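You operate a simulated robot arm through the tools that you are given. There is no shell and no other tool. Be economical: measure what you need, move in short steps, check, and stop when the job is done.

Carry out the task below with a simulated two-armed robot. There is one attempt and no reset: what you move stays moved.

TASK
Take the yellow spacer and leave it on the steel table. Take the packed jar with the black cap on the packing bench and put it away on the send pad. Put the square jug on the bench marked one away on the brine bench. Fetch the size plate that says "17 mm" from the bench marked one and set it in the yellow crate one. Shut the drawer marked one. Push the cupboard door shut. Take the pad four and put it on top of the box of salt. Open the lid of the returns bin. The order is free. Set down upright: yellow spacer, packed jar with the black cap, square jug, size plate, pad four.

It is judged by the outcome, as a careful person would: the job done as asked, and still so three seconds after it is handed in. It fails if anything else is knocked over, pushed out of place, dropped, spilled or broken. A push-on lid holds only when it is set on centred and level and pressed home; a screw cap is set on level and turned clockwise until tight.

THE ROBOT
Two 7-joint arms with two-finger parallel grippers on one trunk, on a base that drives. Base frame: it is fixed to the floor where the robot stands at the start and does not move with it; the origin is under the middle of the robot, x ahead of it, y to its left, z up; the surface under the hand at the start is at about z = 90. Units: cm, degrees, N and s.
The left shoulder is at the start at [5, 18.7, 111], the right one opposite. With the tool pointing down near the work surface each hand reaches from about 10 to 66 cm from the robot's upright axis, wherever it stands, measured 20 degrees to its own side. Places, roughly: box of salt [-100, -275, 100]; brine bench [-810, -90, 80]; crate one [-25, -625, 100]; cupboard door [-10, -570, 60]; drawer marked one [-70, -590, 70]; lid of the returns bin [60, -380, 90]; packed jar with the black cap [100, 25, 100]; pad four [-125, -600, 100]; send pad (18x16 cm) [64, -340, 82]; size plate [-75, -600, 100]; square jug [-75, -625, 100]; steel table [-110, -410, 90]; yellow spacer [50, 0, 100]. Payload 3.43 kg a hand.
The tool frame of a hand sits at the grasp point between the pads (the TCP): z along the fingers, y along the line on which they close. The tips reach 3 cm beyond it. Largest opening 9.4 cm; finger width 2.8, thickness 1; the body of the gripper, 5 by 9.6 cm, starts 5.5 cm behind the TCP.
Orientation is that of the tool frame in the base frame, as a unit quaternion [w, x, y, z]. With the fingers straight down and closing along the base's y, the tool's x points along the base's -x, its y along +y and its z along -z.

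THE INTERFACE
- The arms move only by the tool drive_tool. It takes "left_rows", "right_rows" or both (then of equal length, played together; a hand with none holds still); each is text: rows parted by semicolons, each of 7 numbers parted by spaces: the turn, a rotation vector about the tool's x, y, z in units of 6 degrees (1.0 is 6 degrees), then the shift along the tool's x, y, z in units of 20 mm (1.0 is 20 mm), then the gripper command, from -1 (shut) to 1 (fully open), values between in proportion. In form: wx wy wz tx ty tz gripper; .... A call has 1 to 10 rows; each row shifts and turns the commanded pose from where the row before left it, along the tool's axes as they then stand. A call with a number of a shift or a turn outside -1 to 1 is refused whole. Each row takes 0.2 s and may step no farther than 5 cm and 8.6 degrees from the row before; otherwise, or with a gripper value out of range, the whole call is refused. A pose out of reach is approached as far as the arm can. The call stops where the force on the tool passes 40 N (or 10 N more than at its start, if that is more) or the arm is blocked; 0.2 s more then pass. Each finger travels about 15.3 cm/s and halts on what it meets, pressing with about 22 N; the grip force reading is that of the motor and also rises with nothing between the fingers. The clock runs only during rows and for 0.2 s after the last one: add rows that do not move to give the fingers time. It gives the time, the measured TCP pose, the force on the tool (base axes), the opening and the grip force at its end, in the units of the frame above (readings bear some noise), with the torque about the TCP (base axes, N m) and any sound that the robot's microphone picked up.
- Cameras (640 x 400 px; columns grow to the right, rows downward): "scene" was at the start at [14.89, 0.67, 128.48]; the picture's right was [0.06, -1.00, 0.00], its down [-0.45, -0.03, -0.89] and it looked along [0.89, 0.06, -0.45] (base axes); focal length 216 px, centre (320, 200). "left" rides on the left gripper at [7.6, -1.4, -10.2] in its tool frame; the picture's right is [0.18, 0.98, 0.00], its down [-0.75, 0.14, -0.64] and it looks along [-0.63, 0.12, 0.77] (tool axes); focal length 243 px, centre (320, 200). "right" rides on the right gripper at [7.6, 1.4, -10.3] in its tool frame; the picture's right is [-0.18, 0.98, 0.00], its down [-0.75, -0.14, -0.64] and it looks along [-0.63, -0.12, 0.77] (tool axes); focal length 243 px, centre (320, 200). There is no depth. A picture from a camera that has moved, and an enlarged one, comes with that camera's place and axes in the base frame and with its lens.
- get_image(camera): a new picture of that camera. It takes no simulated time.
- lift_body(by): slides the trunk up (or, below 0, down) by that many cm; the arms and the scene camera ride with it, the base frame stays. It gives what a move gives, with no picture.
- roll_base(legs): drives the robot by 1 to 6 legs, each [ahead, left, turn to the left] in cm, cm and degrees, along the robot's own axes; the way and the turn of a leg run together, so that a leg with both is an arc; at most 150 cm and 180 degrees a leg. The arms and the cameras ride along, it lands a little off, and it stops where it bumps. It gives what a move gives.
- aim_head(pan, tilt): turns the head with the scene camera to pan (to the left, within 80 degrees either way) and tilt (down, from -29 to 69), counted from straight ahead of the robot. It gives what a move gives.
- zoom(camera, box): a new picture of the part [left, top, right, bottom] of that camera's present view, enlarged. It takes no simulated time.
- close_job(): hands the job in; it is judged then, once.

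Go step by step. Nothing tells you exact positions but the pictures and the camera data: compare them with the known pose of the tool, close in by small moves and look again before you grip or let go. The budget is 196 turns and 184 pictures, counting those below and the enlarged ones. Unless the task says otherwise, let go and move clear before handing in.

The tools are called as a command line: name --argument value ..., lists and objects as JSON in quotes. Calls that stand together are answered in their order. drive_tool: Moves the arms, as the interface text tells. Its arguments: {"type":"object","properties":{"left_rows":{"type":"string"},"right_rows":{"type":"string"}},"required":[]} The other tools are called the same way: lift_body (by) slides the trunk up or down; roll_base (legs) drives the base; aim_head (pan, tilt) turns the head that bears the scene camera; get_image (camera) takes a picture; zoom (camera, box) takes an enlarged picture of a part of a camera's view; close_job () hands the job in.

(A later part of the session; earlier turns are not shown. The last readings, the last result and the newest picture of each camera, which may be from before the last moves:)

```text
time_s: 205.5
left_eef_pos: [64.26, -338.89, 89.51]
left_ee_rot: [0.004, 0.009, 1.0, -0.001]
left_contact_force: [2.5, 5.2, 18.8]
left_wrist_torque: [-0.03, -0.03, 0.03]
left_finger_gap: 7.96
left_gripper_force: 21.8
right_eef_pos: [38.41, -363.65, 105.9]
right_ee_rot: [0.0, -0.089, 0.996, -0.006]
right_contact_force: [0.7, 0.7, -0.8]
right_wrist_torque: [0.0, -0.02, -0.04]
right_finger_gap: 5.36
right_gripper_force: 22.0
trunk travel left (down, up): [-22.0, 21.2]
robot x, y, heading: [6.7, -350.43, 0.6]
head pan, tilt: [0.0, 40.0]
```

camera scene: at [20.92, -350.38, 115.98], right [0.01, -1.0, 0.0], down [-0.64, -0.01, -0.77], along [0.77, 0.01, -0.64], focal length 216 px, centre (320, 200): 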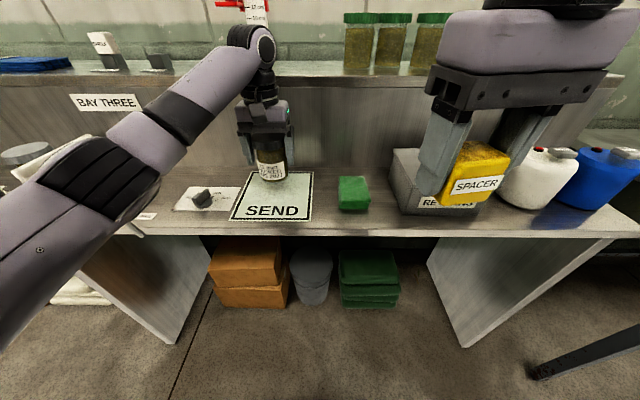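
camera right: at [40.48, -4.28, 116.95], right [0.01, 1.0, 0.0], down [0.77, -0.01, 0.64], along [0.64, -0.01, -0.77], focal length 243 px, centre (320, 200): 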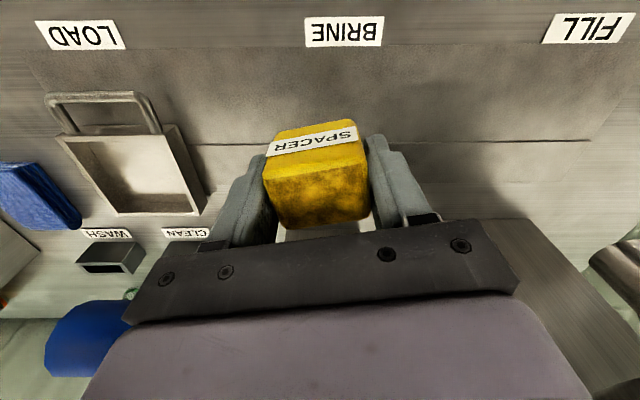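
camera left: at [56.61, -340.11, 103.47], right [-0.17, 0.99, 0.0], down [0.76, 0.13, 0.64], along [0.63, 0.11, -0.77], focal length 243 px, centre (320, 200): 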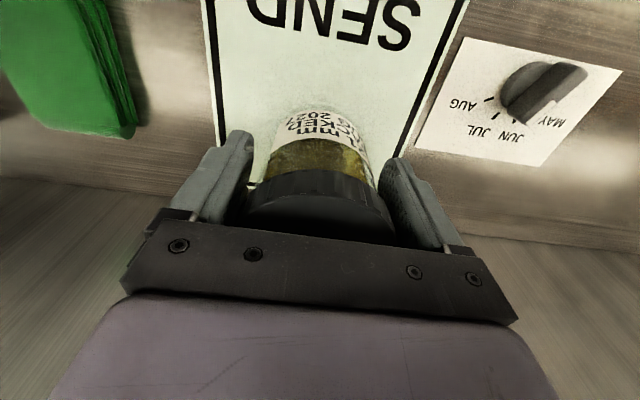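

Contact at about 89.5. Ease up a hair, open gently, rise.

drive_tool --left_rows "0 0 0 0 0 -0.1 -1;0 0 0 0 0 0 0.75;0 0 0 0 0 0 1;0 0 0 0 0 0 1;0 0 0 0 0 -0.5 1;0 0 0 0 0 -1 1;0 0 0 0 0 -1 1;0 0 0 0 0 -1 1;0 0 0 0 0 -1 1;0 0 0 0 0 -1 1"

zoom --camera "scene" --box '[200, 100, 360, 230]'

get_image --camera "scene"

```text
time_s: 207.7
left_eef_pos: [64.22, -339.18, 100.34]
left_ee_rot: [0.0, 0.009, 1.0, -0.001]
left_contact_force: [0.0, -0.3, 0.3]
left_wrist_torque: [-0.02, 0.01, -0.02]
left_finger_gap: 9.36
left_gripper_force: 0.0
right_eef_pos: [38.56, -363.83, 105.76]
right_ee_rot: [0.001, -0.088, 0.996, -0.004]
right_contact_force: [0.3, 0.2, -0.6]
right_wrist_torque: [0.04, -0.02, -0.01]
right_finger_gap: 5.38
right_gripper_force: 22.1
trunk travel left (down, up): [-22.0, 21.2]
robot x, y, heading: [6.89, -350.59, 0.8]
head pan, tilt: [0.0, 40.0]
```

```text
3.08 times, centred on (280, 165) of scene
camera zoom: at [20.89, -350.39, 115.97], right [0.01, -1.0, 0.0], down [-0.64, -0.01, -0.77], along [0.77, 0.01, -0.64], focal length 664 px, centre (443, 308)
```

zoom: 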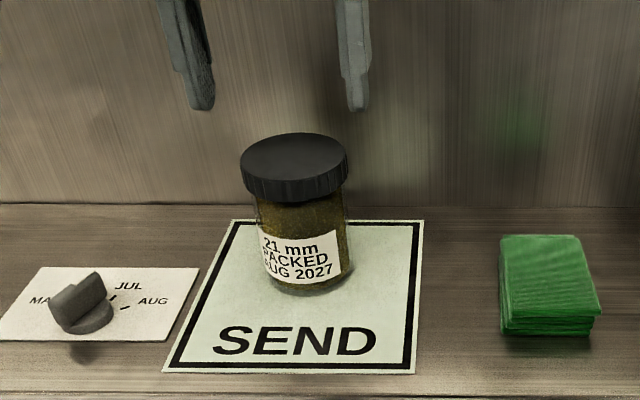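

```text
124 pictures are left
camera scene: at [20.89, -350.39, 115.97], right [0.01, -1.0, 0.0], down [-0.64, -0.01, -0.77], along [0.77, 0.01, -0.64], focal length 216 px, centre (320, 200)
```

scene: 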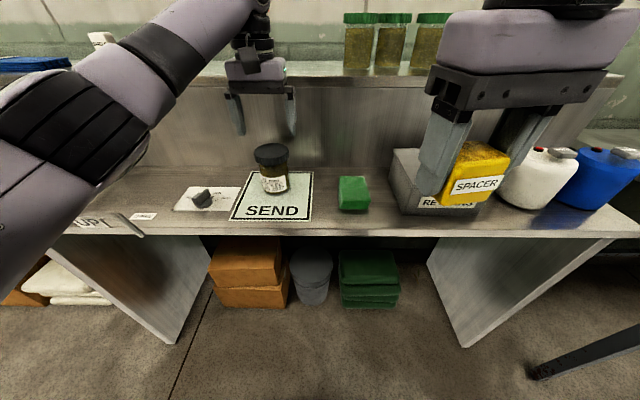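

Jar placed. Next the returns bin, just to the right: raise the trunk and slide right to view it.

lift_body --by 14

roll_base --legs '[[-10, -35, 0]]'

get_image --camera "scene"

get_image --camera "left"

```text
time_s: 209.4
left_eef_pos: [64.17, -339.15, 114.28]
left_ee_rot: [0.0, 0.009, 1.0, 0.0]
left_contact_force: [0.1, -0.4, 0.4]
left_wrist_torque: [-0.01, 0.02, 0.01]
left_finger_gap: 9.41
left_gripper_force: 0.1
right_eef_pos: [38.56, -363.89, 119.82]
right_ee_rot: [0.0, -0.087, 0.996, -0.004]
right_contact_force: [-0.2, -0.9, 0.6]
right_wrist_torque: [0.0, -0.03, 0.02]
right_finger_gap: 5.34
right_gripper_force: 21.6
trunk travel left (down, up): [-36.0, 7.2]
robot x, y, heading: [6.51, -350.83, 0.6]
head pan, tilt: [0.0, 40.0]
```

```text
time_s: 213.0
left_eef_pos: [54.51, -373.74, 114.19]
left_ee_rot: [0.0, 0.008, 1.0, 0.0]
left_contact_force: [0.3, -0.5, -0.4]
left_wrist_torque: [-0.01, 0.01, 0.03]
left_finger_gap: 9.4
left_gripper_force: 0.1
right_eef_pos: [28.93, -398.49, 119.9]
right_ee_rot: [-0.001, -0.09, 0.996, -0.005]
right_contact_force: [0.1, 0.0, -0.5]
right_wrist_torque: [-0.02, -0.05, 0.0]
right_finger_gap: 5.36
right_gripper_force: 22.3
trunk travel left (down, up): [-36.0, 7.2]
robot x, y, heading: [-2.74, -385.52, 0.7]
head pan, tilt: [0.0, 40.0]
```

```text
123 pictures are left
camera scene: at [11.28, -385.16, 129.98], right [0.01, -1.0, 0.0], down [-0.64, -0.01, -0.77], along [0.77, 0.01, -0.64], focal length 216 px, centre (320, 200)
```

scene: 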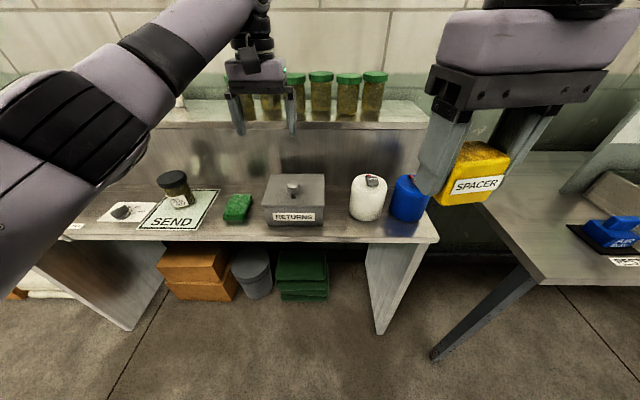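

```text
122 pictures are left
camera left: at [46.8, -375.01, 124.56], right [-0.17, 0.99, 0.0], down [0.76, 0.13, 0.64], along [0.63, 0.11, -0.77], focal length 243 px, centre (320, 200)
```

left: 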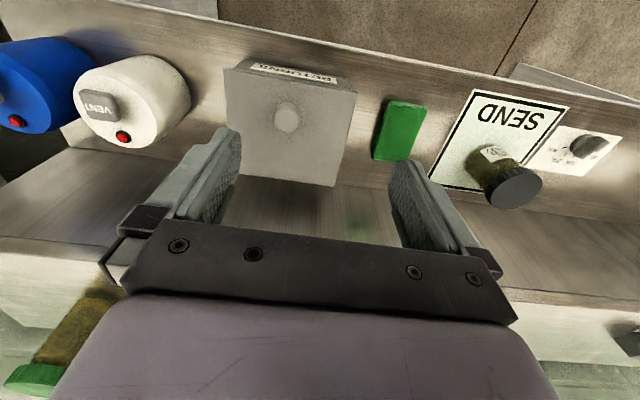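

zoom --camera "scene" --box '[240, 160, 400, 260]'

zoom --camera "left" --box '[200, 40, 380, 200]'

```text
4.00 times, centred on (320, 210) of scene
camera zoom: at [11.28, -385.16, 129.98], right [0.01, -1.0, 0.0], down [-0.64, -0.01, -0.77], along [0.77, 0.01, -0.64], focal length 863 px, centre (320, 160)
```

zoom: 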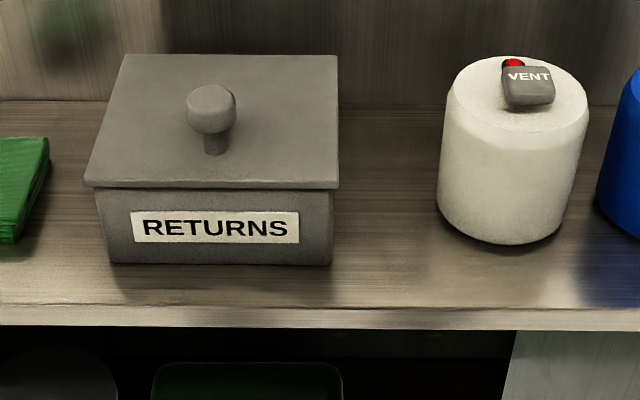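

```text
2.50 times, centred on (290, 120) of left
camera zoom: at [46.8, -375.01, 124.56], right [-0.17, 0.99, 0.0], down [0.76, 0.13, 0.64], along [0.63, 0.11, -0.77], focal length 606 px, centre (395, 400)
```

zoom: 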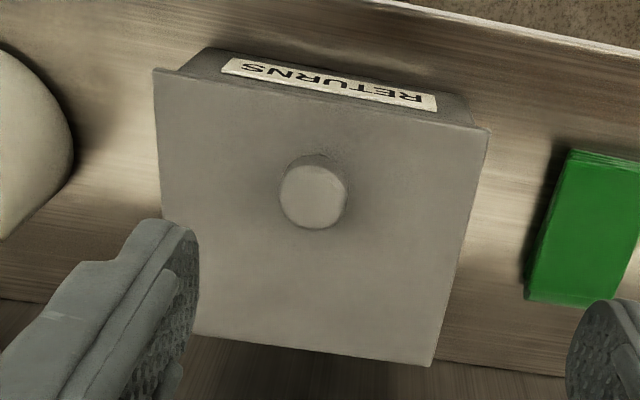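

The lid has a knob at about [60.3,−377], toward the front, so likely hinged at the back. I bring the left hand over the knob.

drive_tool --left_rows "0 0 0 -0.97 -0.55 0.9 1;0 0 0 -0.97 -0.55 0.9 1;0 0 0 -0.97 -0.55 0.9 1;0 0 0 0 0 0.9 1;0 0 0 0 0 0.9 1;0 0 0 0 0 0.9 1;0 0 0 0 0 0.9 1;0 0 0 0 0 0.9 1;0 0 0 0 0 0.9 1;0 0 0 0 0 0 0.2"

get_image --camera "left"

zoom --camera "scene" --box '[200, 120, 360, 240]'

```text
time_s: 215.2
left_eef_pos: [56.83, -375.27, 97.83]
left_ee_rot: [-0.001, 0.011, 1.0, -0.002]
left_contact_force: [-1.6, -12.1, -1.6]
left_wrist_torque: [-0.4, 0.06, -0.21]
left_finger_gap: 6.33
left_gripper_force: 6.5
left hand out of reach, approached as far as the arm can: row 1, 2, 3
right_eef_pos: [28.94, -398.7, 119.86]
right_ee_rot: [0.0, -0.089, 0.996, -0.004]
right_contact_force: [0.5, 0.4, 0.1]
right_wrist_torque: [0.0, -0.01, 0.03]
right_finger_gap: 5.36
right_gripper_force: 22.0
trunk travel left (down, up): [-36.0, 7.2]
robot x, y, heading: [-3.21, -385.48, 0.6]
head pan, tilt: [0.0, 40.0]
```

```text
119 pictures are left
camera left: at [49.18, -376.42, 108.18], right [-0.16, 0.99, 0.0], down [0.76, 0.13, 0.64], along [0.63, 0.1, -0.77], focal length 243 px, centre (320, 200)
```

left: 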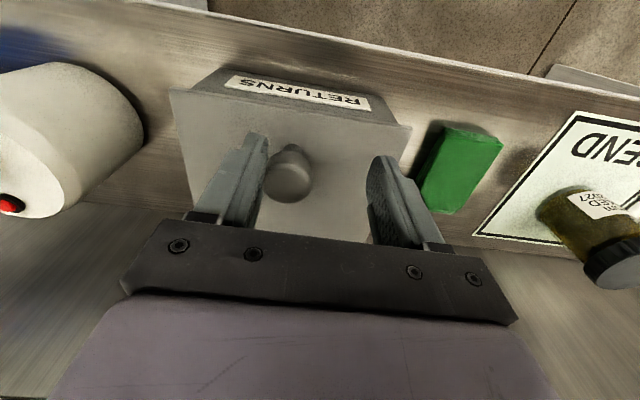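

```text
3.33 times, centred on (280, 180) of scene
camera zoom: at [11.27, -385.28, 129.98], right [0.01, -1.0, 0.0], down [-0.64, -0.01, -0.77], along [0.77, 0.01, -0.64], focal length 719 px, centre (453, 267)
```

zoom: 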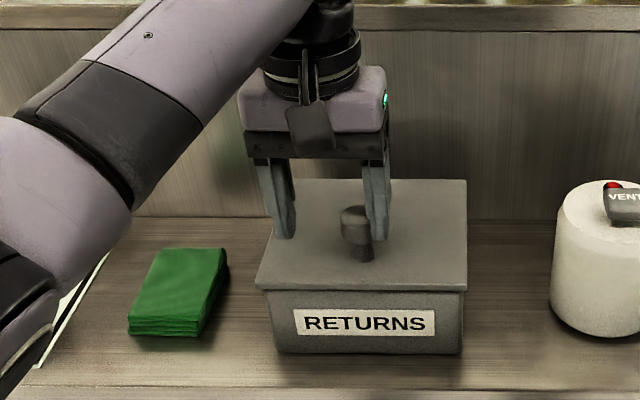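

The finger touches the knob's side; I open, raise, and bring the base closer for reach margin.

drive_tool --left_rows "0 0 0 0 0 0 1;0 0 0 0 0 -1 1;0 0 0 0 0 -1 1;0 0 0 0 0 -1 1;0 0 0 1 -0.5 0 1;0 0 0 1 -0.5 0 1;0 0 0 1 0 0 1;0 0 0 1 0 0 1;0 0 0 1 0 0 1;0 0 0 0 0 0 1"

roll_base --legs '[[12, 0, -0.6]]'

get_image --camera "left"

get_image --camera "scene"

```text
time_s: 217.4
left_eef_pos: [46.85, -376.7, 103.75]
left_ee_rot: [-0.001, 0.008, 1.0, 0.0]
left_contact_force: [-0.1, 0.1, 0.3]
left_wrist_torque: [0.01, -0.02, -0.05]
left_finger_gap: 9.4
left_gripper_force: 0.0
right_eef_pos: [28.95, -398.54, 119.73]
right_ee_rot: [-0.001, -0.09, 0.996, -0.004]
right_contact_force: [-1.1, -0.4, -0.2]
right_wrist_torque: [0.0, -0.02, 0.03]
right_finger_gap: 5.38
right_gripper_force: 22.0
trunk travel left (down, up): [-36.0, 7.2]
robot x, y, heading: [-3.03, -385.37, 0.5]
head pan, tilt: [0.0, 40.0]
```

```text
time_s: 218.6
left_eef_pos: [58.98, -377.2, 103.67]
left_ee_rot: [-0.001, 0.013, 1.0, 0.0]
left_contact_force: [0.8, 0.4, -0.2]
left_wrist_torque: [0.02, 0.02, -0.02]
left_finger_gap: 9.39
left_gripper_force: 0.1
right_eef_pos: [40.82, -398.84, 119.75]
right_ee_rot: [-0.001, -0.085, 0.996, -0.004]
right_contact_force: [-0.7, 0.0, -2.1]
right_wrist_torque: [-0.01, 0.05, -0.01]
right_finger_gap: 5.37
right_gripper_force: 21.6
trunk travel left (down, up): [-36.0, 7.2]
robot x, y, heading: [8.68, -385.43, 0.3]
head pan, tilt: [0.0, 40.0]
```

```text
117 pictures are left
camera left: at [51.33, -378.24, 114.12], right [-0.16, 0.99, 0.0], down [0.76, 0.12, 0.64], along [0.63, 0.1, -0.77], focal length 243 px, centre (320, 200)
```

left: 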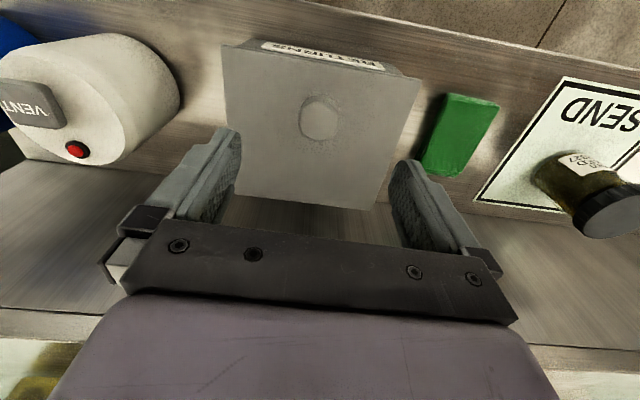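

```text
116 pictures are left
camera scene: at [23.28, -385.21, 129.96], right [0.0, -1.0, 0.0], down [-0.64, 0.0, -0.77], along [0.77, 0.0, -0.64], focal length 216 px, centre (320, 200)
```

scene: 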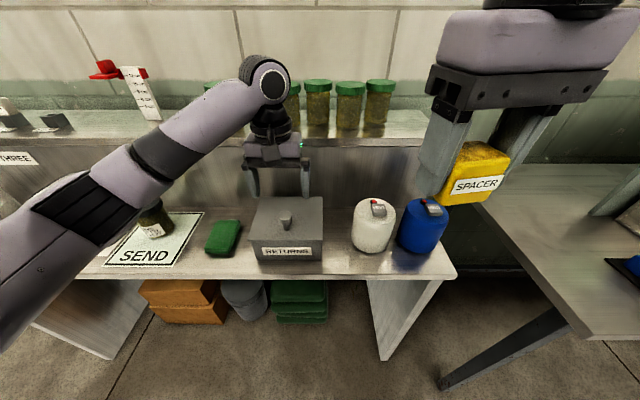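

Knob is directly below. Descend and grip.

drive_tool --left_rows "0 0 0 0 0 1 0.6;0 0 0 0 0 1 0.6;0 0 0 0 0 1 0.6;0 0 0 0 0 1 0.6;0 0 0 0 0 0.8 0.6;0 0 0 0 0 0 0;0 0 0 0 0 0 -1;0 0 0 0 0 0 -1"

zoom --camera "scene" --box '[200, 150, 360, 270]'

get_image --camera "left"

```text
time_s: 220.4
left_eef_pos: [59.07, -377.26, 94.1]
left_ee_rot: [0.001, 0.012, 1.0, 0.0]
left_contact_force: [1.2, 5.9, 0.8]
left_wrist_torque: [0.08, -0.06, -0.01]
left_finger_gap: 3.33
left_gripper_force: 45.3
right_eef_pos: [40.74, -398.71, 119.78]
right_ee_rot: [0.001, -0.085, 0.996, -0.005]
right_contact_force: [0.5, -0.4, -0.7]
right_wrist_torque: [-0.04, 0.0, -0.02]
right_finger_gap: 5.37
right_gripper_force: 21.9
trunk travel left (down, up): [-36.0, 7.2]
robot x, y, heading: [9.07, -385.63, 0.2]
head pan, tilt: [0.0, 40.0]
```

```text
3.33 times, centred on (280, 210) of scene
camera zoom: at [23.19, -385.14, 129.98], right [0.0, -1.0, 0.0], down [-0.64, 0.0, -0.77], along [0.77, 0.0, -0.64], focal length 719 px, centre (453, 167)
```

zoom: 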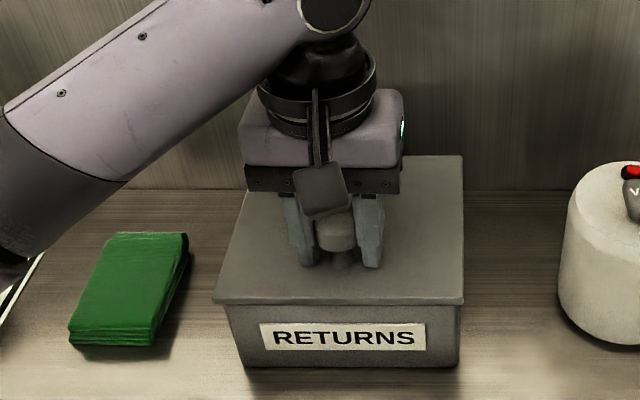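

```text
114 pictures are left
camera left: at [51.29, -378.33, 104.47], right [-0.16, 0.99, 0.0], down [0.76, 0.12, 0.64], along [0.63, 0.1, -0.77], focal length 243 px, centre (320, 200)
```

left: 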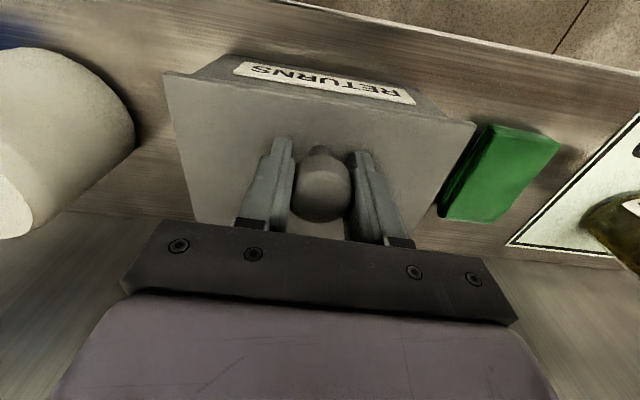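

Knob gripped. Lift 2 cm and see how the lid moves.

drive_tool --left_rows "0 0 0 0 0 -0.3 -1;0 0 0 0 0 -0.3 -1;0 0 0 0 0 -0.4 -1;0 0 0 0 0 0 -1"

zoom --camera "scene" --box '[200, 150, 360, 270]'

```text
time_s: 221.4
left_eef_pos: [59.32, -377.11, 95.9]
left_ee_rot: [-0.002, 0.013, 1.0, 0.0]
left_contact_force: [20.6, -3.4, -19.3]
left_wrist_torque: [0.05, 1.04, 0.08]
left_finger_gap: 3.33
left_gripper_force: 45.6
right_eef_pos: [41.08, -398.79, 119.63]
right_ee_rot: [-0.002, -0.084, 0.996, -0.005]
right_contact_force: [0.5, -0.5, -0.6]
right_wrist_torque: [0.02, -0.01, -0.01]
right_finger_gap: 5.39
right_gripper_force: 22.0
trunk travel left (down, up): [-36.0, 7.2]
robot x, y, heading: [8.7, -385.38, -0.1]
head pan, tilt: [0.0, 40.0]
```

```text
3.33 times, centred on (280, 210) of scene
camera zoom: at [23.62, -385.23, 129.91], right [0.0, -1.0, 0.0], down [-0.65, 0.0, -0.76], along [0.76, 0.0, -0.65], focal length 719 px, centre (453, 167)
```

zoom: 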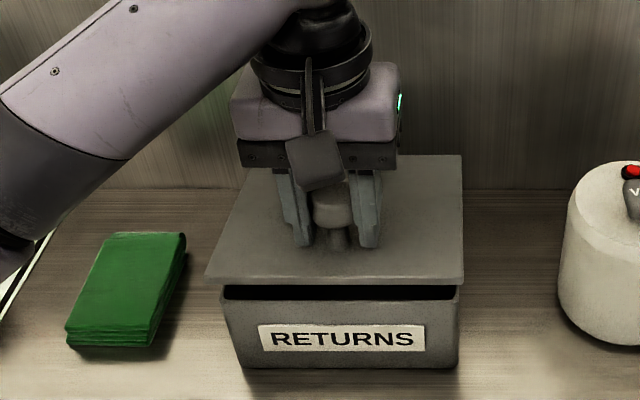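

The lid is hinged at the back. I follow the arc around the hinge at about x=73, z=89.5, tilting the hand with it.

drive_tool --left_rows "0 0.5 0 -0.51 0 -0.68 -1;0 0.5 0 -0.51 0 -0.68 -1;0 0.5 0 -0.42 0 -0.65 -1;0 0.5 0 -0.42 0 -0.65 -1;0 0.5 0 -0.49 0 -0.6 -1;0 0.5 0 -0.49 0 -0.6 -1;0 0 0 0 0 0 -1"

zoom --camera "scene" --box '[180, 110, 380, 270]'

```text
time_s: 222.8
left_eef_pos: [64.58, -377.15, 102.2]
left_ee_rot: [-0.14, 0.013, 0.99, -0.003]
left_contact_force: [11.6, -4.9, -13.0]
left_wrist_torque: [-0.31, -0.76, 0.19]
left_finger_gap: 3.37
left_gripper_force: 44.8
left hand out of reach, approached as far as the arm can: row 6
right_eef_pos: [40.93, -398.83, 119.76]
right_ee_rot: [-0.001, -0.083, 0.997, -0.004]
right_contact_force: [-0.2, 0.7, -0.9]
right_wrist_torque: [0.0, 0.0, 0.0]
right_finger_gap: 5.36
right_gripper_force: 22.5
trunk travel left (down, up): [-36.0, 7.2]
robot x, y, heading: [9.03, -385.26, 0.3]
head pan, tilt: [0.0, 40.0]
stopped in row 6 (left hand): the force on the tool passed its limit at 47 N (the readings are from after the stop); the commanded pose is now the measured one
```

```text
2.50 times, centred on (280, 190) of scene
camera zoom: at [23.37, -385.24, 129.97], right [0.0, -1.0, 0.0], down [-0.64, 0.0, -0.77], along [0.77, 0.0, -0.64], focal length 539 px, centre (420, 225)
```

zoom: 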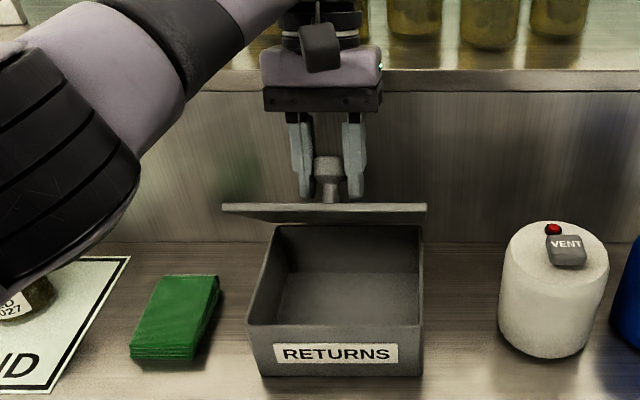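

Reach runs out here. I lower the lid back along the arc, then bring the base closer and redo it.

drive_tool --left_rows "0 -0.45 0 0.5 0 0.55 -1;0 -0.45 0 0.5 0 0.6 -1;0 -0.45 0 0.49 0 0.62 -1;0 -0.45 0 0.45 0 0.65 -1;0 -0.45 0 0.42 0 0.68 -1;0 -0.45 0 0.35 0 0.7 -1;0 0 0 0 0 0.3 -1;0 0 0 0 0 0 -1"

zoom --camera "scene" --box '[180, 110, 380, 270]'

```text
time_s: 223.8
left_eef_pos: [60.34, -377.13, 98.48]
left_ee_rot: [-0.049, 0.012, 0.999, -0.007]
left_contact_force: [14.5, -4.9, -13.2]
left_wrist_torque: [-0.34, -0.03, -0.14]
left_finger_gap: 3.35
left_gripper_force: 44.7
right_eef_pos: [41.1, -398.99, 119.61]
right_ee_rot: [-0.001, -0.083, 0.997, -0.005]
right_contact_force: [-0.2, -0.5, -0.8]
right_wrist_torque: [0.0, 0.03, 0.01]
right_finger_gap: 5.37
right_gripper_force: 22.0
trunk travel left (down, up): [-36.0, 7.2]
robot x, y, heading: [9.14, -385.47, 0.1]
head pan, tilt: [0.0, 40.0]
stopped in row 4 (left hand): the force on the tool passed its limit at 41 N (the readings are from after the stop); the commanded pose is now the measured one
```

```text
2.50 times, centred on (280, 190) of scene
camera zoom: at [23.55, -385.32, 129.92], right [0.0, -1.0, 0.0], down [-0.65, 0.0, -0.76], along [0.76, 0.0, -0.65], focal length 539 px, centre (420, 225)
```

zoom: 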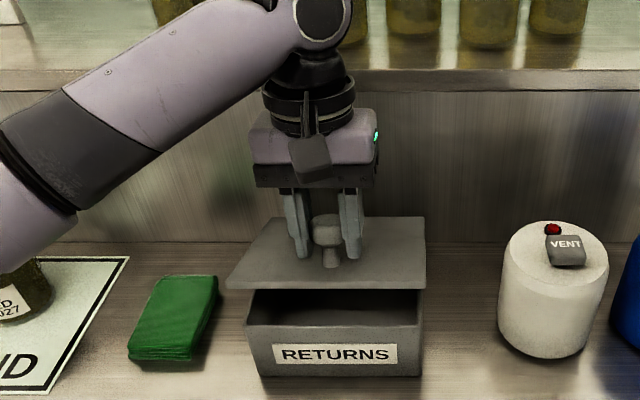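

drive_tool --left_rows "0 -0.23 0 0 0 0.53 -1;0 -0.23 0 0.1 0 0.53 -1;0 -0.23 0 0.15 0 0.53 -1;0 -0.23 0 0.15 0 0.5 -1;0 0 0 0 0 0 -1"

zoom --camera "scene" --box '[180, 110, 380, 270]'

```text
time_s: 225.0
left_eef_pos: [58.66, -377.12, 94.84]
left_ee_rot: [-0.001, 0.012, 1.0, -0.007]
left_contact_force: [-3.2, -5.1, 10.4]
left_wrist_torque: [-0.05, -1.32, -0.05]
left_finger_gap: 3.32
left_gripper_force: 44.7
right_eef_pos: [40.61, -398.96, 119.91]
right_ee_rot: [0.0, -0.083, 0.997, -0.005]
right_contact_force: [-0.2, -0.3, -0.1]
right_wrist_torque: [0.02, 0.0, 0.0]
right_finger_gap: 5.38
right_gripper_force: 21.4
trunk travel left (down, up): [-36.0, 7.2]
robot x, y, heading: [8.95, -385.32, 0.0]
head pan, tilt: [0.0, 40.0]
```

```text
2.50 times, centred on (280, 190) of scene
camera zoom: at [23.08, -385.31, 130.0], right [0.0, -1.0, 0.0], down [-0.64, 0.0, -0.77], along [0.77, 0.0, -0.64], focal length 539 px, centre (420, 225)
```

zoom: 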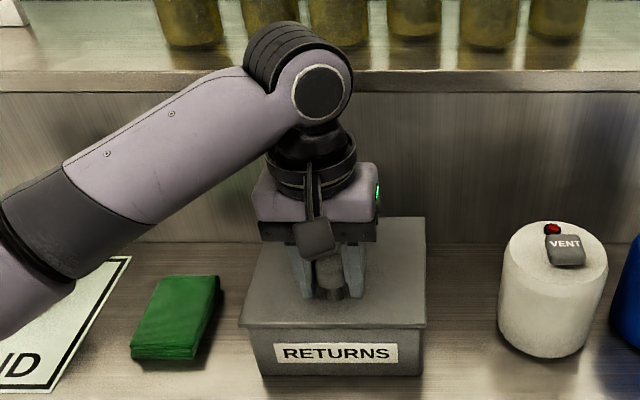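

Lid closed again. Release, raise, pull the hand back and bring the base 8 cm nearer.

drive_tool --left_rows "0 0 0 0 0 0 0.6;0 0 0 0 0 0 0.6;0 0 0 0 0 -1 0.6;0 0 0 0 0 -1 0.6;0 0 0 0 0 -1 0.6;0 0 0 1 0 0 0.6;0 0 0 1 0 0 0.6;0 0 0 1 0 0 0.6;0 0 0 1 0 0 0.6;0 0 0 0 0 0 0.6"

roll_base --legs '[[8.5, 0, 0]]'

get_image --camera "scene"

get_image --camera "left"

```text
time_s: 227.2
left_eef_pos: [50.84, -376.73, 100.59]
left_ee_rot: [0.0, 0.013, 1.0, -0.006]
left_contact_force: [0.3, 0.2, -0.7]
left_wrist_torque: [0.03, 0.02, 0.01]
left_finger_gap: 7.51
left_gripper_force: 0.1
right_eef_pos: [40.84, -398.76, 119.82]
right_ee_rot: [0.001, -0.084, 0.996, -0.004]
right_contact_force: [0.2, 0.9, 0.0]
right_wrist_torque: [-0.03, 0.02, 0.02]
right_finger_gap: 5.34
right_gripper_force: 21.7
trunk travel left (down, up): [-36.0, 7.2]
robot x, y, heading: [8.78, -385.73, 0.1]
head pan, tilt: [0.0, 40.0]
```

```text
time_s: 228.3
left_eef_pos: [59.19, -376.68, 100.55]
left_ee_rot: [-0.001, 0.011, 1.0, -0.008]
left_contact_force: [0.7, -0.5, -0.7]
left_wrist_torque: [0.01, -0.01, 0.02]
left_finger_gap: 7.55
left_gripper_force: 0.0
right_eef_pos: [49.05, -398.81, 119.87]
right_ee_rot: [0.0, -0.085, 0.996, -0.004]
right_contact_force: [0.4, -0.3, 0.4]
right_wrist_torque: [0.0, 0.03, 0.0]
right_finger_gap: 5.35
right_gripper_force: 22.0
trunk travel left (down, up): [-36.0, 7.2]
robot x, y, heading: [17.17, -385.38, 0.2]
head pan, tilt: [0.0, 40.0]
```

```text
109 pictures are left
camera scene: at [31.49, -385.22, 129.96], right [0.0, -1.0, 0.0], down [-0.64, 0.0, -0.77], along [0.77, 0.0, -0.64], focal length 216 px, centre (320, 200)
```

scene: 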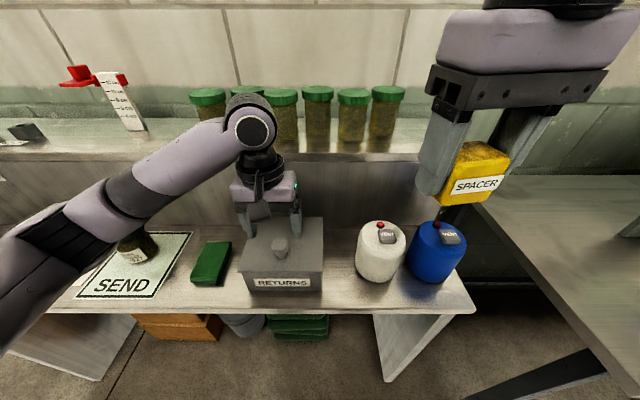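

```text
108 pictures are left
camera left: at [51.44, -377.72, 111.0], right [-0.16, 0.99, -0.01], down [0.76, 0.13, 0.64], along [0.63, 0.09, -0.77], focal length 243 px, centre (320, 200)
```

left: 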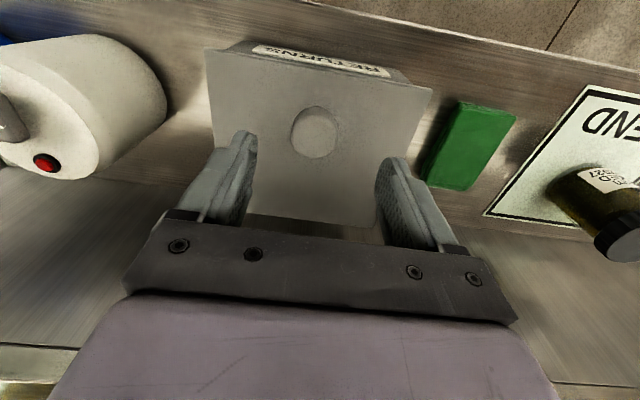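

Descend and re-grip the knob (lightly), then follow the arc letting the knob pivot.

drive_tool --left_rows "0 0 0 0 -0.2 1 0.5;0 0 0 0 0 1 0.5;0 0 0 0 0 1 0.5;0 0 0 0 0 0.2 0.2;0 0 0 0 0 0 -0.5;0 0 0 0 0 0 -0.5;0 0 0 -0.33 0 -0.98 -0.5;0 0 0 -0.36 0 -0.67 -0.5;0 0 0 -0.36 0 -0.67 -0.5;0 0 0 0 0 0 -0.5"

zoom --camera "scene" --box '[180, 110, 380, 310]'

```text
time_s: 230.5
left_eef_pos: [61.25, -377.07, 98.7]
left_ee_rot: [-0.002, 0.011, 1.0, -0.007]
left_contact_force: [0.2, 1.6, -13.9]
left_wrist_torque: [0.13, 1.14, -0.01]
left_finger_gap: 3.32
left_gripper_force: 45.0
right_eef_pos: [49.0, -398.7, 119.92]
right_ee_rot: [0.0, -0.084, 0.996, -0.004]
right_contact_force: [-0.9, 0.4, -0.3]
right_wrist_torque: [-0.01, -0.03, 0.02]
right_finger_gap: 5.36
right_gripper_force: 21.9
trunk travel left (down, up): [-36.0, 7.2]
robot x, y, heading: [17.04, -385.09, -0.2]
head pan, tilt: [0.0, 40.0]
```

```text
2.00 times, centred on (280, 210) of scene
camera zoom: at [31.53, -385.18, 129.96], right [0.0, -1.0, 0.0], down [-0.64, 0.0, -0.77], along [0.77, 0.0, -0.64], focal length 432 px, centre (400, 180)
```

zoom: 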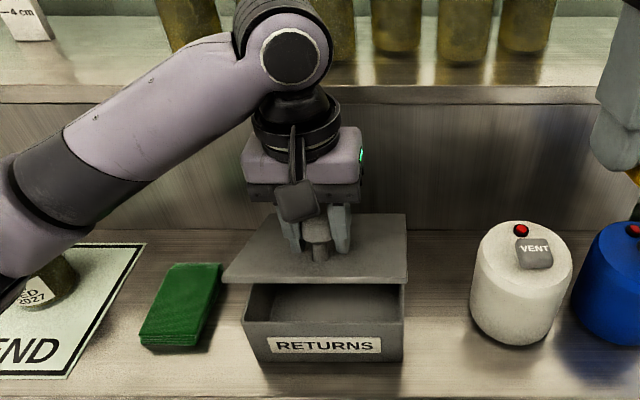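

Works well. Continue along the arc.

drive_tool --left_rows "0 0.2 0 -0.49 0 -0.585 -0.4;0 0.2 0 -0.49 0 -0.585 -0.4;0 0.2 0 -0.6 0 -0.47 -0.4;0 0.2 0 -0.6 0 -0.47 -0.4;0 0.2 0 -0.7 0 -0.31 -0.4;0 0.2 0 -0.7 0 -0.3 -0.4;0 0 0 0 0 0 -0.4"

zoom --camera "scene" --box '[180, 110, 380, 310]'

```text
time_s: 232.1
left_eef_pos: [68.24, -377.17, 104.16]
left_ee_rot: [-0.063, 0.013, 0.998, -0.006]
left_contact_force: [-13.3, 10.4, 8.0]
left_wrist_torque: [-0.01, 1.4, -0.08]
left_finger_gap: 3.32
left_gripper_force: 45.3
right_eef_pos: [48.68, -398.75, 120.06]
right_ee_rot: [0.001, -0.085, 0.996, -0.006]
right_contact_force: [0.2, -0.9, 0.5]
right_wrist_torque: [0.0, -0.01, 0.01]
right_finger_gap: 5.37
right_gripper_force: 21.6
trunk travel left (down, up): [-36.0, 7.2]
robot x, y, heading: [17.36, -385.45, 0.0]
head pan, tilt: [0.0, 40.0]
```

```text
2.00 times, centred on (280, 210) of scene
camera zoom: at [31.19, -385.1, 130.02], right [0.0, -1.0, 0.0], down [-0.64, 0.0, -0.77], along [0.77, 0.0, -0.64], focal length 432 px, centre (400, 180)
```

zoom: 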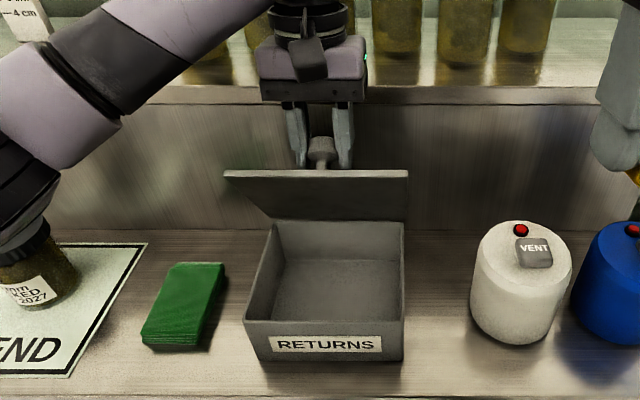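

drive_tool --left_rows "0 0.1 0 -0.7 0 -0.25 -0.4;0 0.1 0 -0.7 0 -0.2 -0.4;0 0.1 0 -0.75 0 -0.12 -0.4;0 0.1 0 -0.75 0 -0.05 -0.4;0 0 0 0 0 0 -0.4"

zoom --camera "scene" --box '[180, 110, 380, 310]'

get_image --camera "left"

```text
time_s: 233.3
left_eef_pos: [74.36, -377.19, 104.31]
left_ee_rot: [-0.085, 0.012, 0.996, -0.006]
left_contact_force: [-12.8, 3.9, -6.2]
left_wrist_torque: [0.13, 1.25, -0.13]
left_finger_gap: 3.3
left_gripper_force: 45.2
right_eef_pos: [48.9, -398.72, 119.81]
right_ee_rot: [0.001, -0.084, 0.996, -0.005]
right_contact_force: [0.1, -0.4, -0.4]
right_wrist_torque: [0.03, 0.01, -0.03]
right_finger_gap: 5.35
right_gripper_force: 22.2
trunk travel left (down, up): [-36.0, 7.2]
robot x, y, heading: [17.2, -385.23, 0.1]
head pan, tilt: [0.0, 40.0]
```

```text
2.00 times, centred on (280, 210) of scene
camera zoom: at [31.32, -385.17, 129.98], right [0.0, -1.0, 0.0], down [-0.64, 0.0, -0.77], along [0.77, 0.0, -0.64], focal length 432 px, centre (400, 180)
```

zoom: 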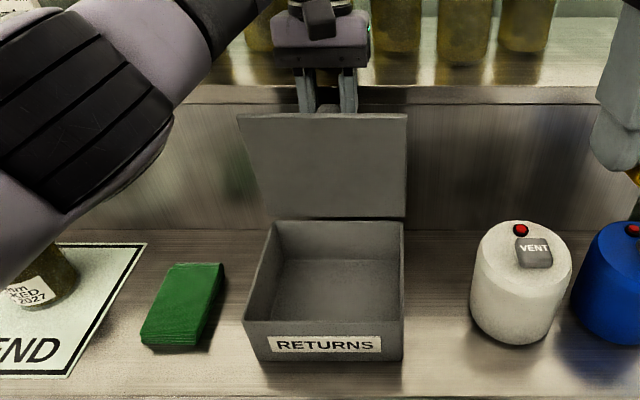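

```text
104 pictures are left
camera left: at [68.43, -378.24, 115.82], right [-0.16, 0.99, 0.02], down [0.86, 0.13, 0.5], along [0.49, 0.09, -0.86], focal length 243 px, centre (320, 200)
```

left: 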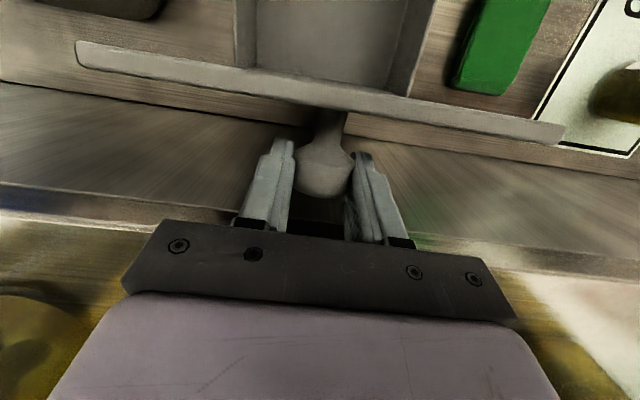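

Lid near 78°. Push further gently until it meets something.

drive_tool --left_rows "0 0 0 -0.4 0 0 -0.4;0 0 0 -0.4 0 0.05 -0.4;0 0 0 -0.4 0 0.05 -0.4;0 0 0 0 0 0 -0.4"

get_image --camera "left"

zoom --camera "scene" --box '[180, 110, 380, 310]'

```text
time_s: 234.3
left_eef_pos: [74.52, -377.09, 104.35]
left_ee_rot: [-0.081, 0.017, 0.997, -0.007]
left_contact_force: [-5.0, -0.6, 15.5]
left_wrist_torque: [-0.04, 1.46, 0.06]
left_finger_gap: 3.3
left_gripper_force: 44.9
left hand out of reach, approached as far as the arm can: row 1, 2, 3
right_eef_pos: [48.87, -398.79, 119.8]
right_ee_rot: [0.001, -0.084, 0.996, -0.004]
right_contact_force: [-0.4, -0.8, -0.7]
right_wrist_torque: [0.0, 0.03, -0.01]
right_finger_gap: 5.36
right_gripper_force: 22.3
trunk travel left (down, up): [-36.0, 7.2]
robot x, y, heading: [17.36, -385.53, 0.1]
head pan, tilt: [0.0, 40.0]
stopped in row 4 (left hand): the force on the tool passed its limit at 40 N (the readings are from after the stop); the commanded pose is now the measured one
```

```text
103 pictures are left
camera left: at [68.58, -378.16, 115.71], right [-0.15, 0.99, 0.01], down [0.85, 0.12, 0.51], along [0.5, 0.09, -0.86], focal length 243 px, centre (320, 200)
```

left: 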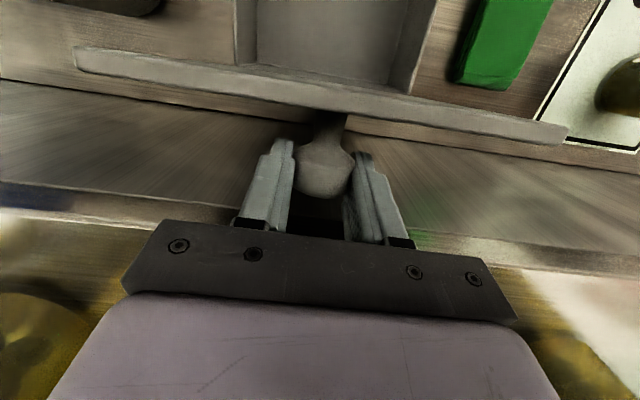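

```text
2.00 times, centred on (280, 210) of scene
camera zoom: at [31.27, -385.26, 129.96], right [0.0, -1.0, 0.0], down [-0.64, 0.0, -0.77], along [0.77, 0.0, -0.64], focal length 432 px, centre (400, 180)
```

zoom: 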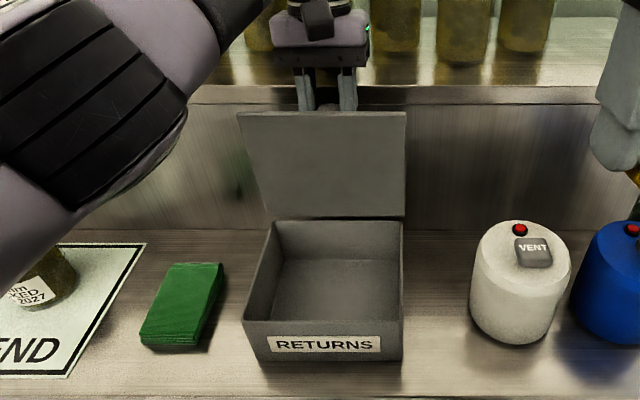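

Reach limit again; the tangent is now straight ahead, so nudge with the base 2 cm.

roll_base --legs '[[2.2, 0, 0]]'

zoom --camera "scene" --box '[180, 110, 380, 310]'

get_image --camera "left"

```text
time_s: 235.1
left_eef_pos: [75.04, -377.17, 104.24]
left_ee_rot: [-0.092, 0.014, 0.996, -0.003]
left_contact_force: [-12.7, 0.7, 5.7]
left_wrist_torque: [0.22, -0.92, 0.84]
left_finger_gap: 3.34
left_gripper_force: 45.2
right_eef_pos: [49.76, -398.81, 119.89]
right_ee_rot: [0.002, -0.085, 0.996, -0.005]
right_contact_force: [-0.8, 0.0, -0.3]
right_wrist_torque: [-0.01, -0.02, -0.01]
right_finger_gap: 5.39
right_gripper_force: 22.2
trunk travel left (down, up): [-36.0, 7.2]
robot x, y, heading: [17.88, -385.48, 0.1]
head pan, tilt: [0.0, 40.0]
stopped in leg 1: the force on the tool passed its limit at 77 N (the readings are from after the stop); the commanded pose is now the measured one
```

```text
2.00 times, centred on (280, 210) of scene
camera zoom: at [32.19, -385.23, 130.0], right [0.0, -1.0, 0.0], down [-0.64, 0.0, -0.77], along [0.77, 0.0, -0.64], focal length 432 px, centre (400, 180)
```

zoom: 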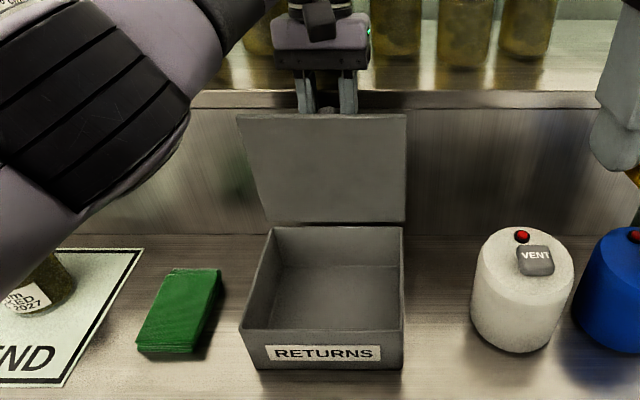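

```text
100 pictures are left
camera left: at [69.31, -378.27, 115.76], right [-0.15, 0.99, 0.02], down [0.86, 0.12, 0.49], along [0.48, 0.1, -0.87], focal length 243 px, centre (320, 200)
```

left: 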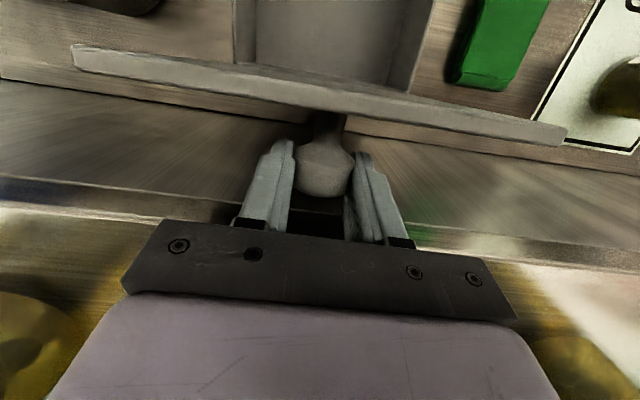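

It seems to be at its stop. I open the fingers and see whether the lid stays.

drive_tool --left_rows "0 0 0 0 0 0 0;0 0 0 0 0 0 0.2;0 0 0 0 0 0 0.2;0 0 0 0 0 0 0.2"

zoom --camera "scene" --box '[180, 110, 380, 310]'

get_image --camera "left"

```text
time_s: 236.1
left_eef_pos: [74.89, -377.43, 104.19]
left_ee_rot: [-0.091, 0.015, 0.996, -0.005]
left_contact_force: [-23.9, -13.3, 2.3]
left_wrist_torque: [0.35, -0.49, 0.65]
left_finger_gap: 4.81
left_gripper_force: 0.0
right_eef_pos: [49.82, -399.03, 119.88]
right_ee_rot: [0.003, -0.084, 0.996, -0.004]
right_contact_force: [0.4, 0.5, -0.6]
right_wrist_torque: [0.01, 0.0, -0.04]
right_finger_gap: 5.37
right_gripper_force: 21.3
trunk travel left (down, up): [-36.0, 7.2]
robot x, y, heading: [17.91, -385.48, 0.3]
head pan, tilt: [0.0, 40.0]
```

```text
2.00 times, centred on (280, 210) of scene
camera zoom: at [32.13, -385.42, 130.02], right [0.0, -1.0, 0.0], down [-0.64, 0.0, -0.77], along [0.77, 0.0, -0.64], focal length 432 px, centre (400, 180)
```

zoom: 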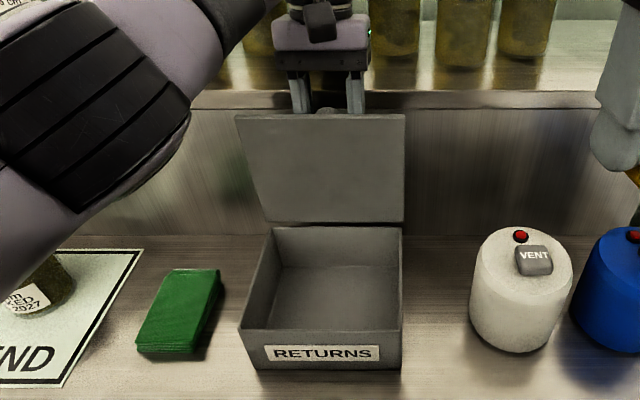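

```text
98 pictures are left
camera left: at [69.27, -378.49, 115.72], right [-0.15, 0.99, 0.02], down [0.86, 0.12, 0.49], along [0.48, 0.09, -0.87], focal length 243 px, centre (320, 200)
```

left: 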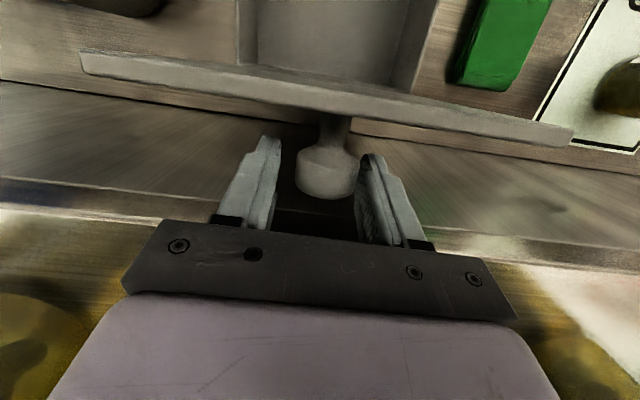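

The lid stays open by itself. Open fully, rise straight up, then back away.

drive_tool --left_rows "0 0 0 0 0.15 0 0.5;0 0 0 0.1 0 -0.5 0.6;0 0 0 0.15 0 -1 0.6;0 0 0 0.15 0 -1 0.6;0 0 0 0.15 0 -1 0.6;0 0 0 0.15 0 -1 0.6;0 0 0 0.15 0 -1 0.6;0 0 0 0.15 0 -1 0.6"

get_image --camera "scene"

```text
time_s: 237.9
left_eef_pos: [72.71, -376.36, 115.09]
left_ee_rot: [-0.091, 0.015, 0.996, -0.005]
left_contact_force: [0.4, -0.6, -0.1]
left_wrist_torque: [-0.03, 0.0, -0.03]
left_finger_gap: 7.5
left_gripper_force: 0.1
left hand out of reach, approached as far as the arm can: row 3, 4, 5, 6, 7, 8
right_eef_pos: [50.05, -398.81, 119.84]
right_ee_rot: [0.0, -0.085, 0.996, -0.005]
right_contact_force: [0.2, 0.1, -1.5]
right_wrist_torque: [0.03, -0.03, 0.01]
right_finger_gap: 5.36
right_gripper_force: 22.0
trunk travel left (down, up): [-36.0, 7.2]
robot x, y, heading: [18.41, -385.31, -0.0]
head pan, tilt: [0.0, 40.0]
```

```text
97 pictures are left
camera scene: at [32.48, -385.22, 129.97], right [0.0, -1.0, 0.0], down [-0.64, 0.0, -0.77], along [0.77, 0.0, -0.64], focal length 216 px, centre (320, 200)
```

scene: 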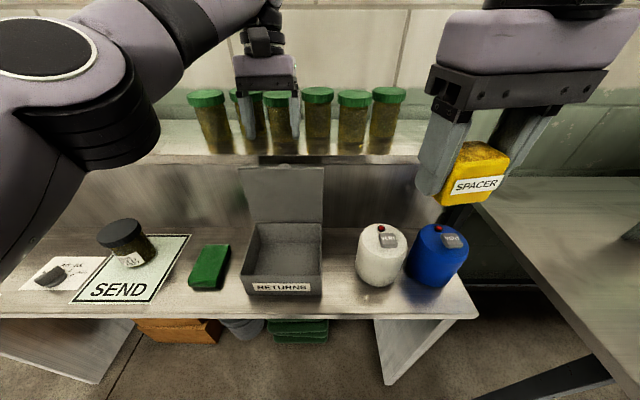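

Lid open. Back off, retract and level the left hand, and turn toward the steel table.

lift_body --by 5

roll_base --legs '[[-42, 0, 0]]'

drive_tool --left_rows "0 -0.5 0 1 0 0 1;0 -0.6 0 1 0 0 1;0 -0.6 0 1 0 0 1;0 0 0 1 0 0 1;0 0 0 1 0 0 1;0 0 0 1 0 0 1;0 0 0 1 0.5 0 1;0 0 0 1 0.5 0 1;0 0 0 1 0.5 0 1;0 0 0 1 0.5 0 1"

roll_base --legs '[[0, 0, 180]]'

get_image --camera "scene"

```text
time_s: 238.8
left_eef_pos: [72.77, -376.35, 119.96]
left_ee_rot: [-0.091, 0.014, 0.996, -0.005]
left_contact_force: [-0.7, 0.5, -0.7]
left_wrist_torque: [-0.02, -0.01, 0.0]
left_finger_gap: 7.51
left_gripper_force: 0.1
right_eef_pos: [49.92, -398.87, 124.83]
right_ee_rot: [0.0, -0.085, 0.996, -0.004]
right_contact_force: [0.3, 0.2, -1.8]
right_wrist_torque: [-0.01, -0.02, -0.02]
right_finger_gap: 5.4
right_gripper_force: 22.0
trunk travel left (down, up): [-41.0, 2.2]
robot x, y, heading: [18.3, -385.55, 0.3]
head pan, tilt: [0.0, 40.0]
```

```text
time_s: 241.4
left_eef_pos: [30.7, -376.71, 119.99]
left_ee_rot: [-0.091, 0.017, 0.996, -0.004]
left_contact_force: [-0.3, -0.5, 0.6]
left_wrist_torque: [0.0, 0.0, 0.01]
left_finger_gap: 7.5
left_gripper_force: 0.0
right_eef_pos: [7.92, -398.95, 124.79]
right_ee_rot: [0.0, -0.082, 0.997, -0.004]
right_contact_force: [0.0, 0.4, -0.7]
right_wrist_torque: [0.0, -0.02, 0.03]
right_finger_gap: 5.38
right_gripper_force: 21.7
trunk travel left (down, up): [-41.0, 2.2]
robot x, y, heading: [-23.69, -385.31, -0.2]
head pan, tilt: [0.0, 40.0]
```

```text
time_s: 243.6
left_eef_pos: [10.93, -371.92, 121.08]
left_ee_rot: [-0.003, 0.017, 1.0, -0.006]
left_contact_force: [-0.1, 0.6, -0.9]
left_wrist_torque: [0.0, 0.02, 0.02]
left_finger_gap: 9.39
left_gripper_force: 0.1
right_eef_pos: [7.94, -398.97, 124.82]
right_ee_rot: [0.0, -0.081, 0.997, -0.005]
right_contact_force: [-0.8, -0.9, -0.2]
right_wrist_torque: [-0.03, 0.0, 0.01]
right_finger_gap: 5.39
right_gripper_force: 22.0
trunk travel left (down, up): [-41.0, 2.2]
robot x, y, heading: [-23.73, -385.52, -0.5]
head pan, tilt: [0.0, 40.0]
```

```text
time_s: 251.7
left_eef_pos: [-56.47, -402.9, 121.09]
left_ee_rot: [-0.006, 0.999, 0.046, 0.002]
left_contact_force: [0.1, -0.1, 0.0]
left_wrist_torque: [0.0, -0.02, 0.01]
left_finger_gap: 9.39
left_gripper_force: 0.1
right_eef_pos: [-56.94, -375.76, 124.78]
right_ee_rot: [-0.004, 0.99, 0.143, 0.001]
right_contact_force: [0.5, -0.6, -0.7]
right_wrist_torque: [0.01, 0.03, -0.01]
right_finger_gap: 5.38
right_gripper_force: 22.1
trunk travel left (down, up): [-41.0, 2.2]
robot x, y, heading: [-23.54, -385.05, -172.9]
head pan, tilt: [0.0, 40.0]
```

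```text
96 pictures are left
camera scene: at [-38.05, -386.94, 134.98], right [-0.12, 0.99, 0.0], down [0.64, 0.08, -0.77], along [-0.76, -0.09, -0.64], focal length 216 px, centre (320, 200)
```

scene: 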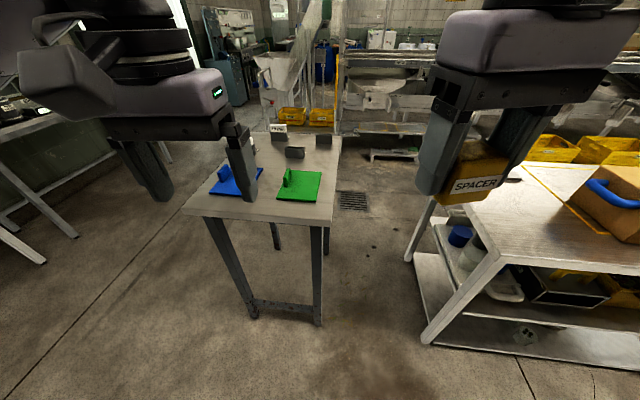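

Steel table spans x −141..−81, y −435..−389; the front strip is free. I zoom to confirm.

zoom --camera "scene" --box '[170, 110, 350, 240]'

```text
3.08 times, centred on (260, 175) of scene
camera zoom: at [-38.05, -386.94, 134.98], right [-0.12, 0.99, 0.0], down [0.64, 0.08, -0.77], along [-0.76, -0.09, -0.64], focal length 664 px, centre (505, 277)
```

zoom: 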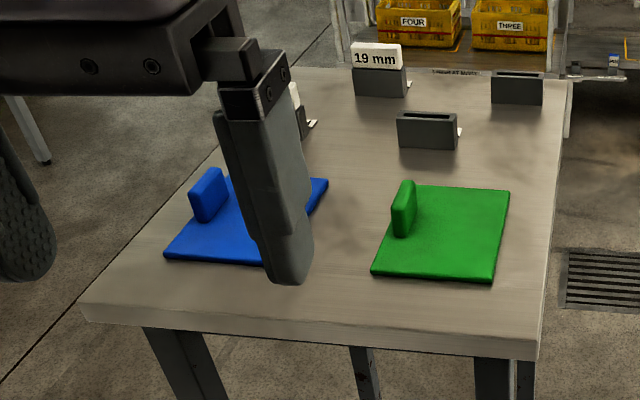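

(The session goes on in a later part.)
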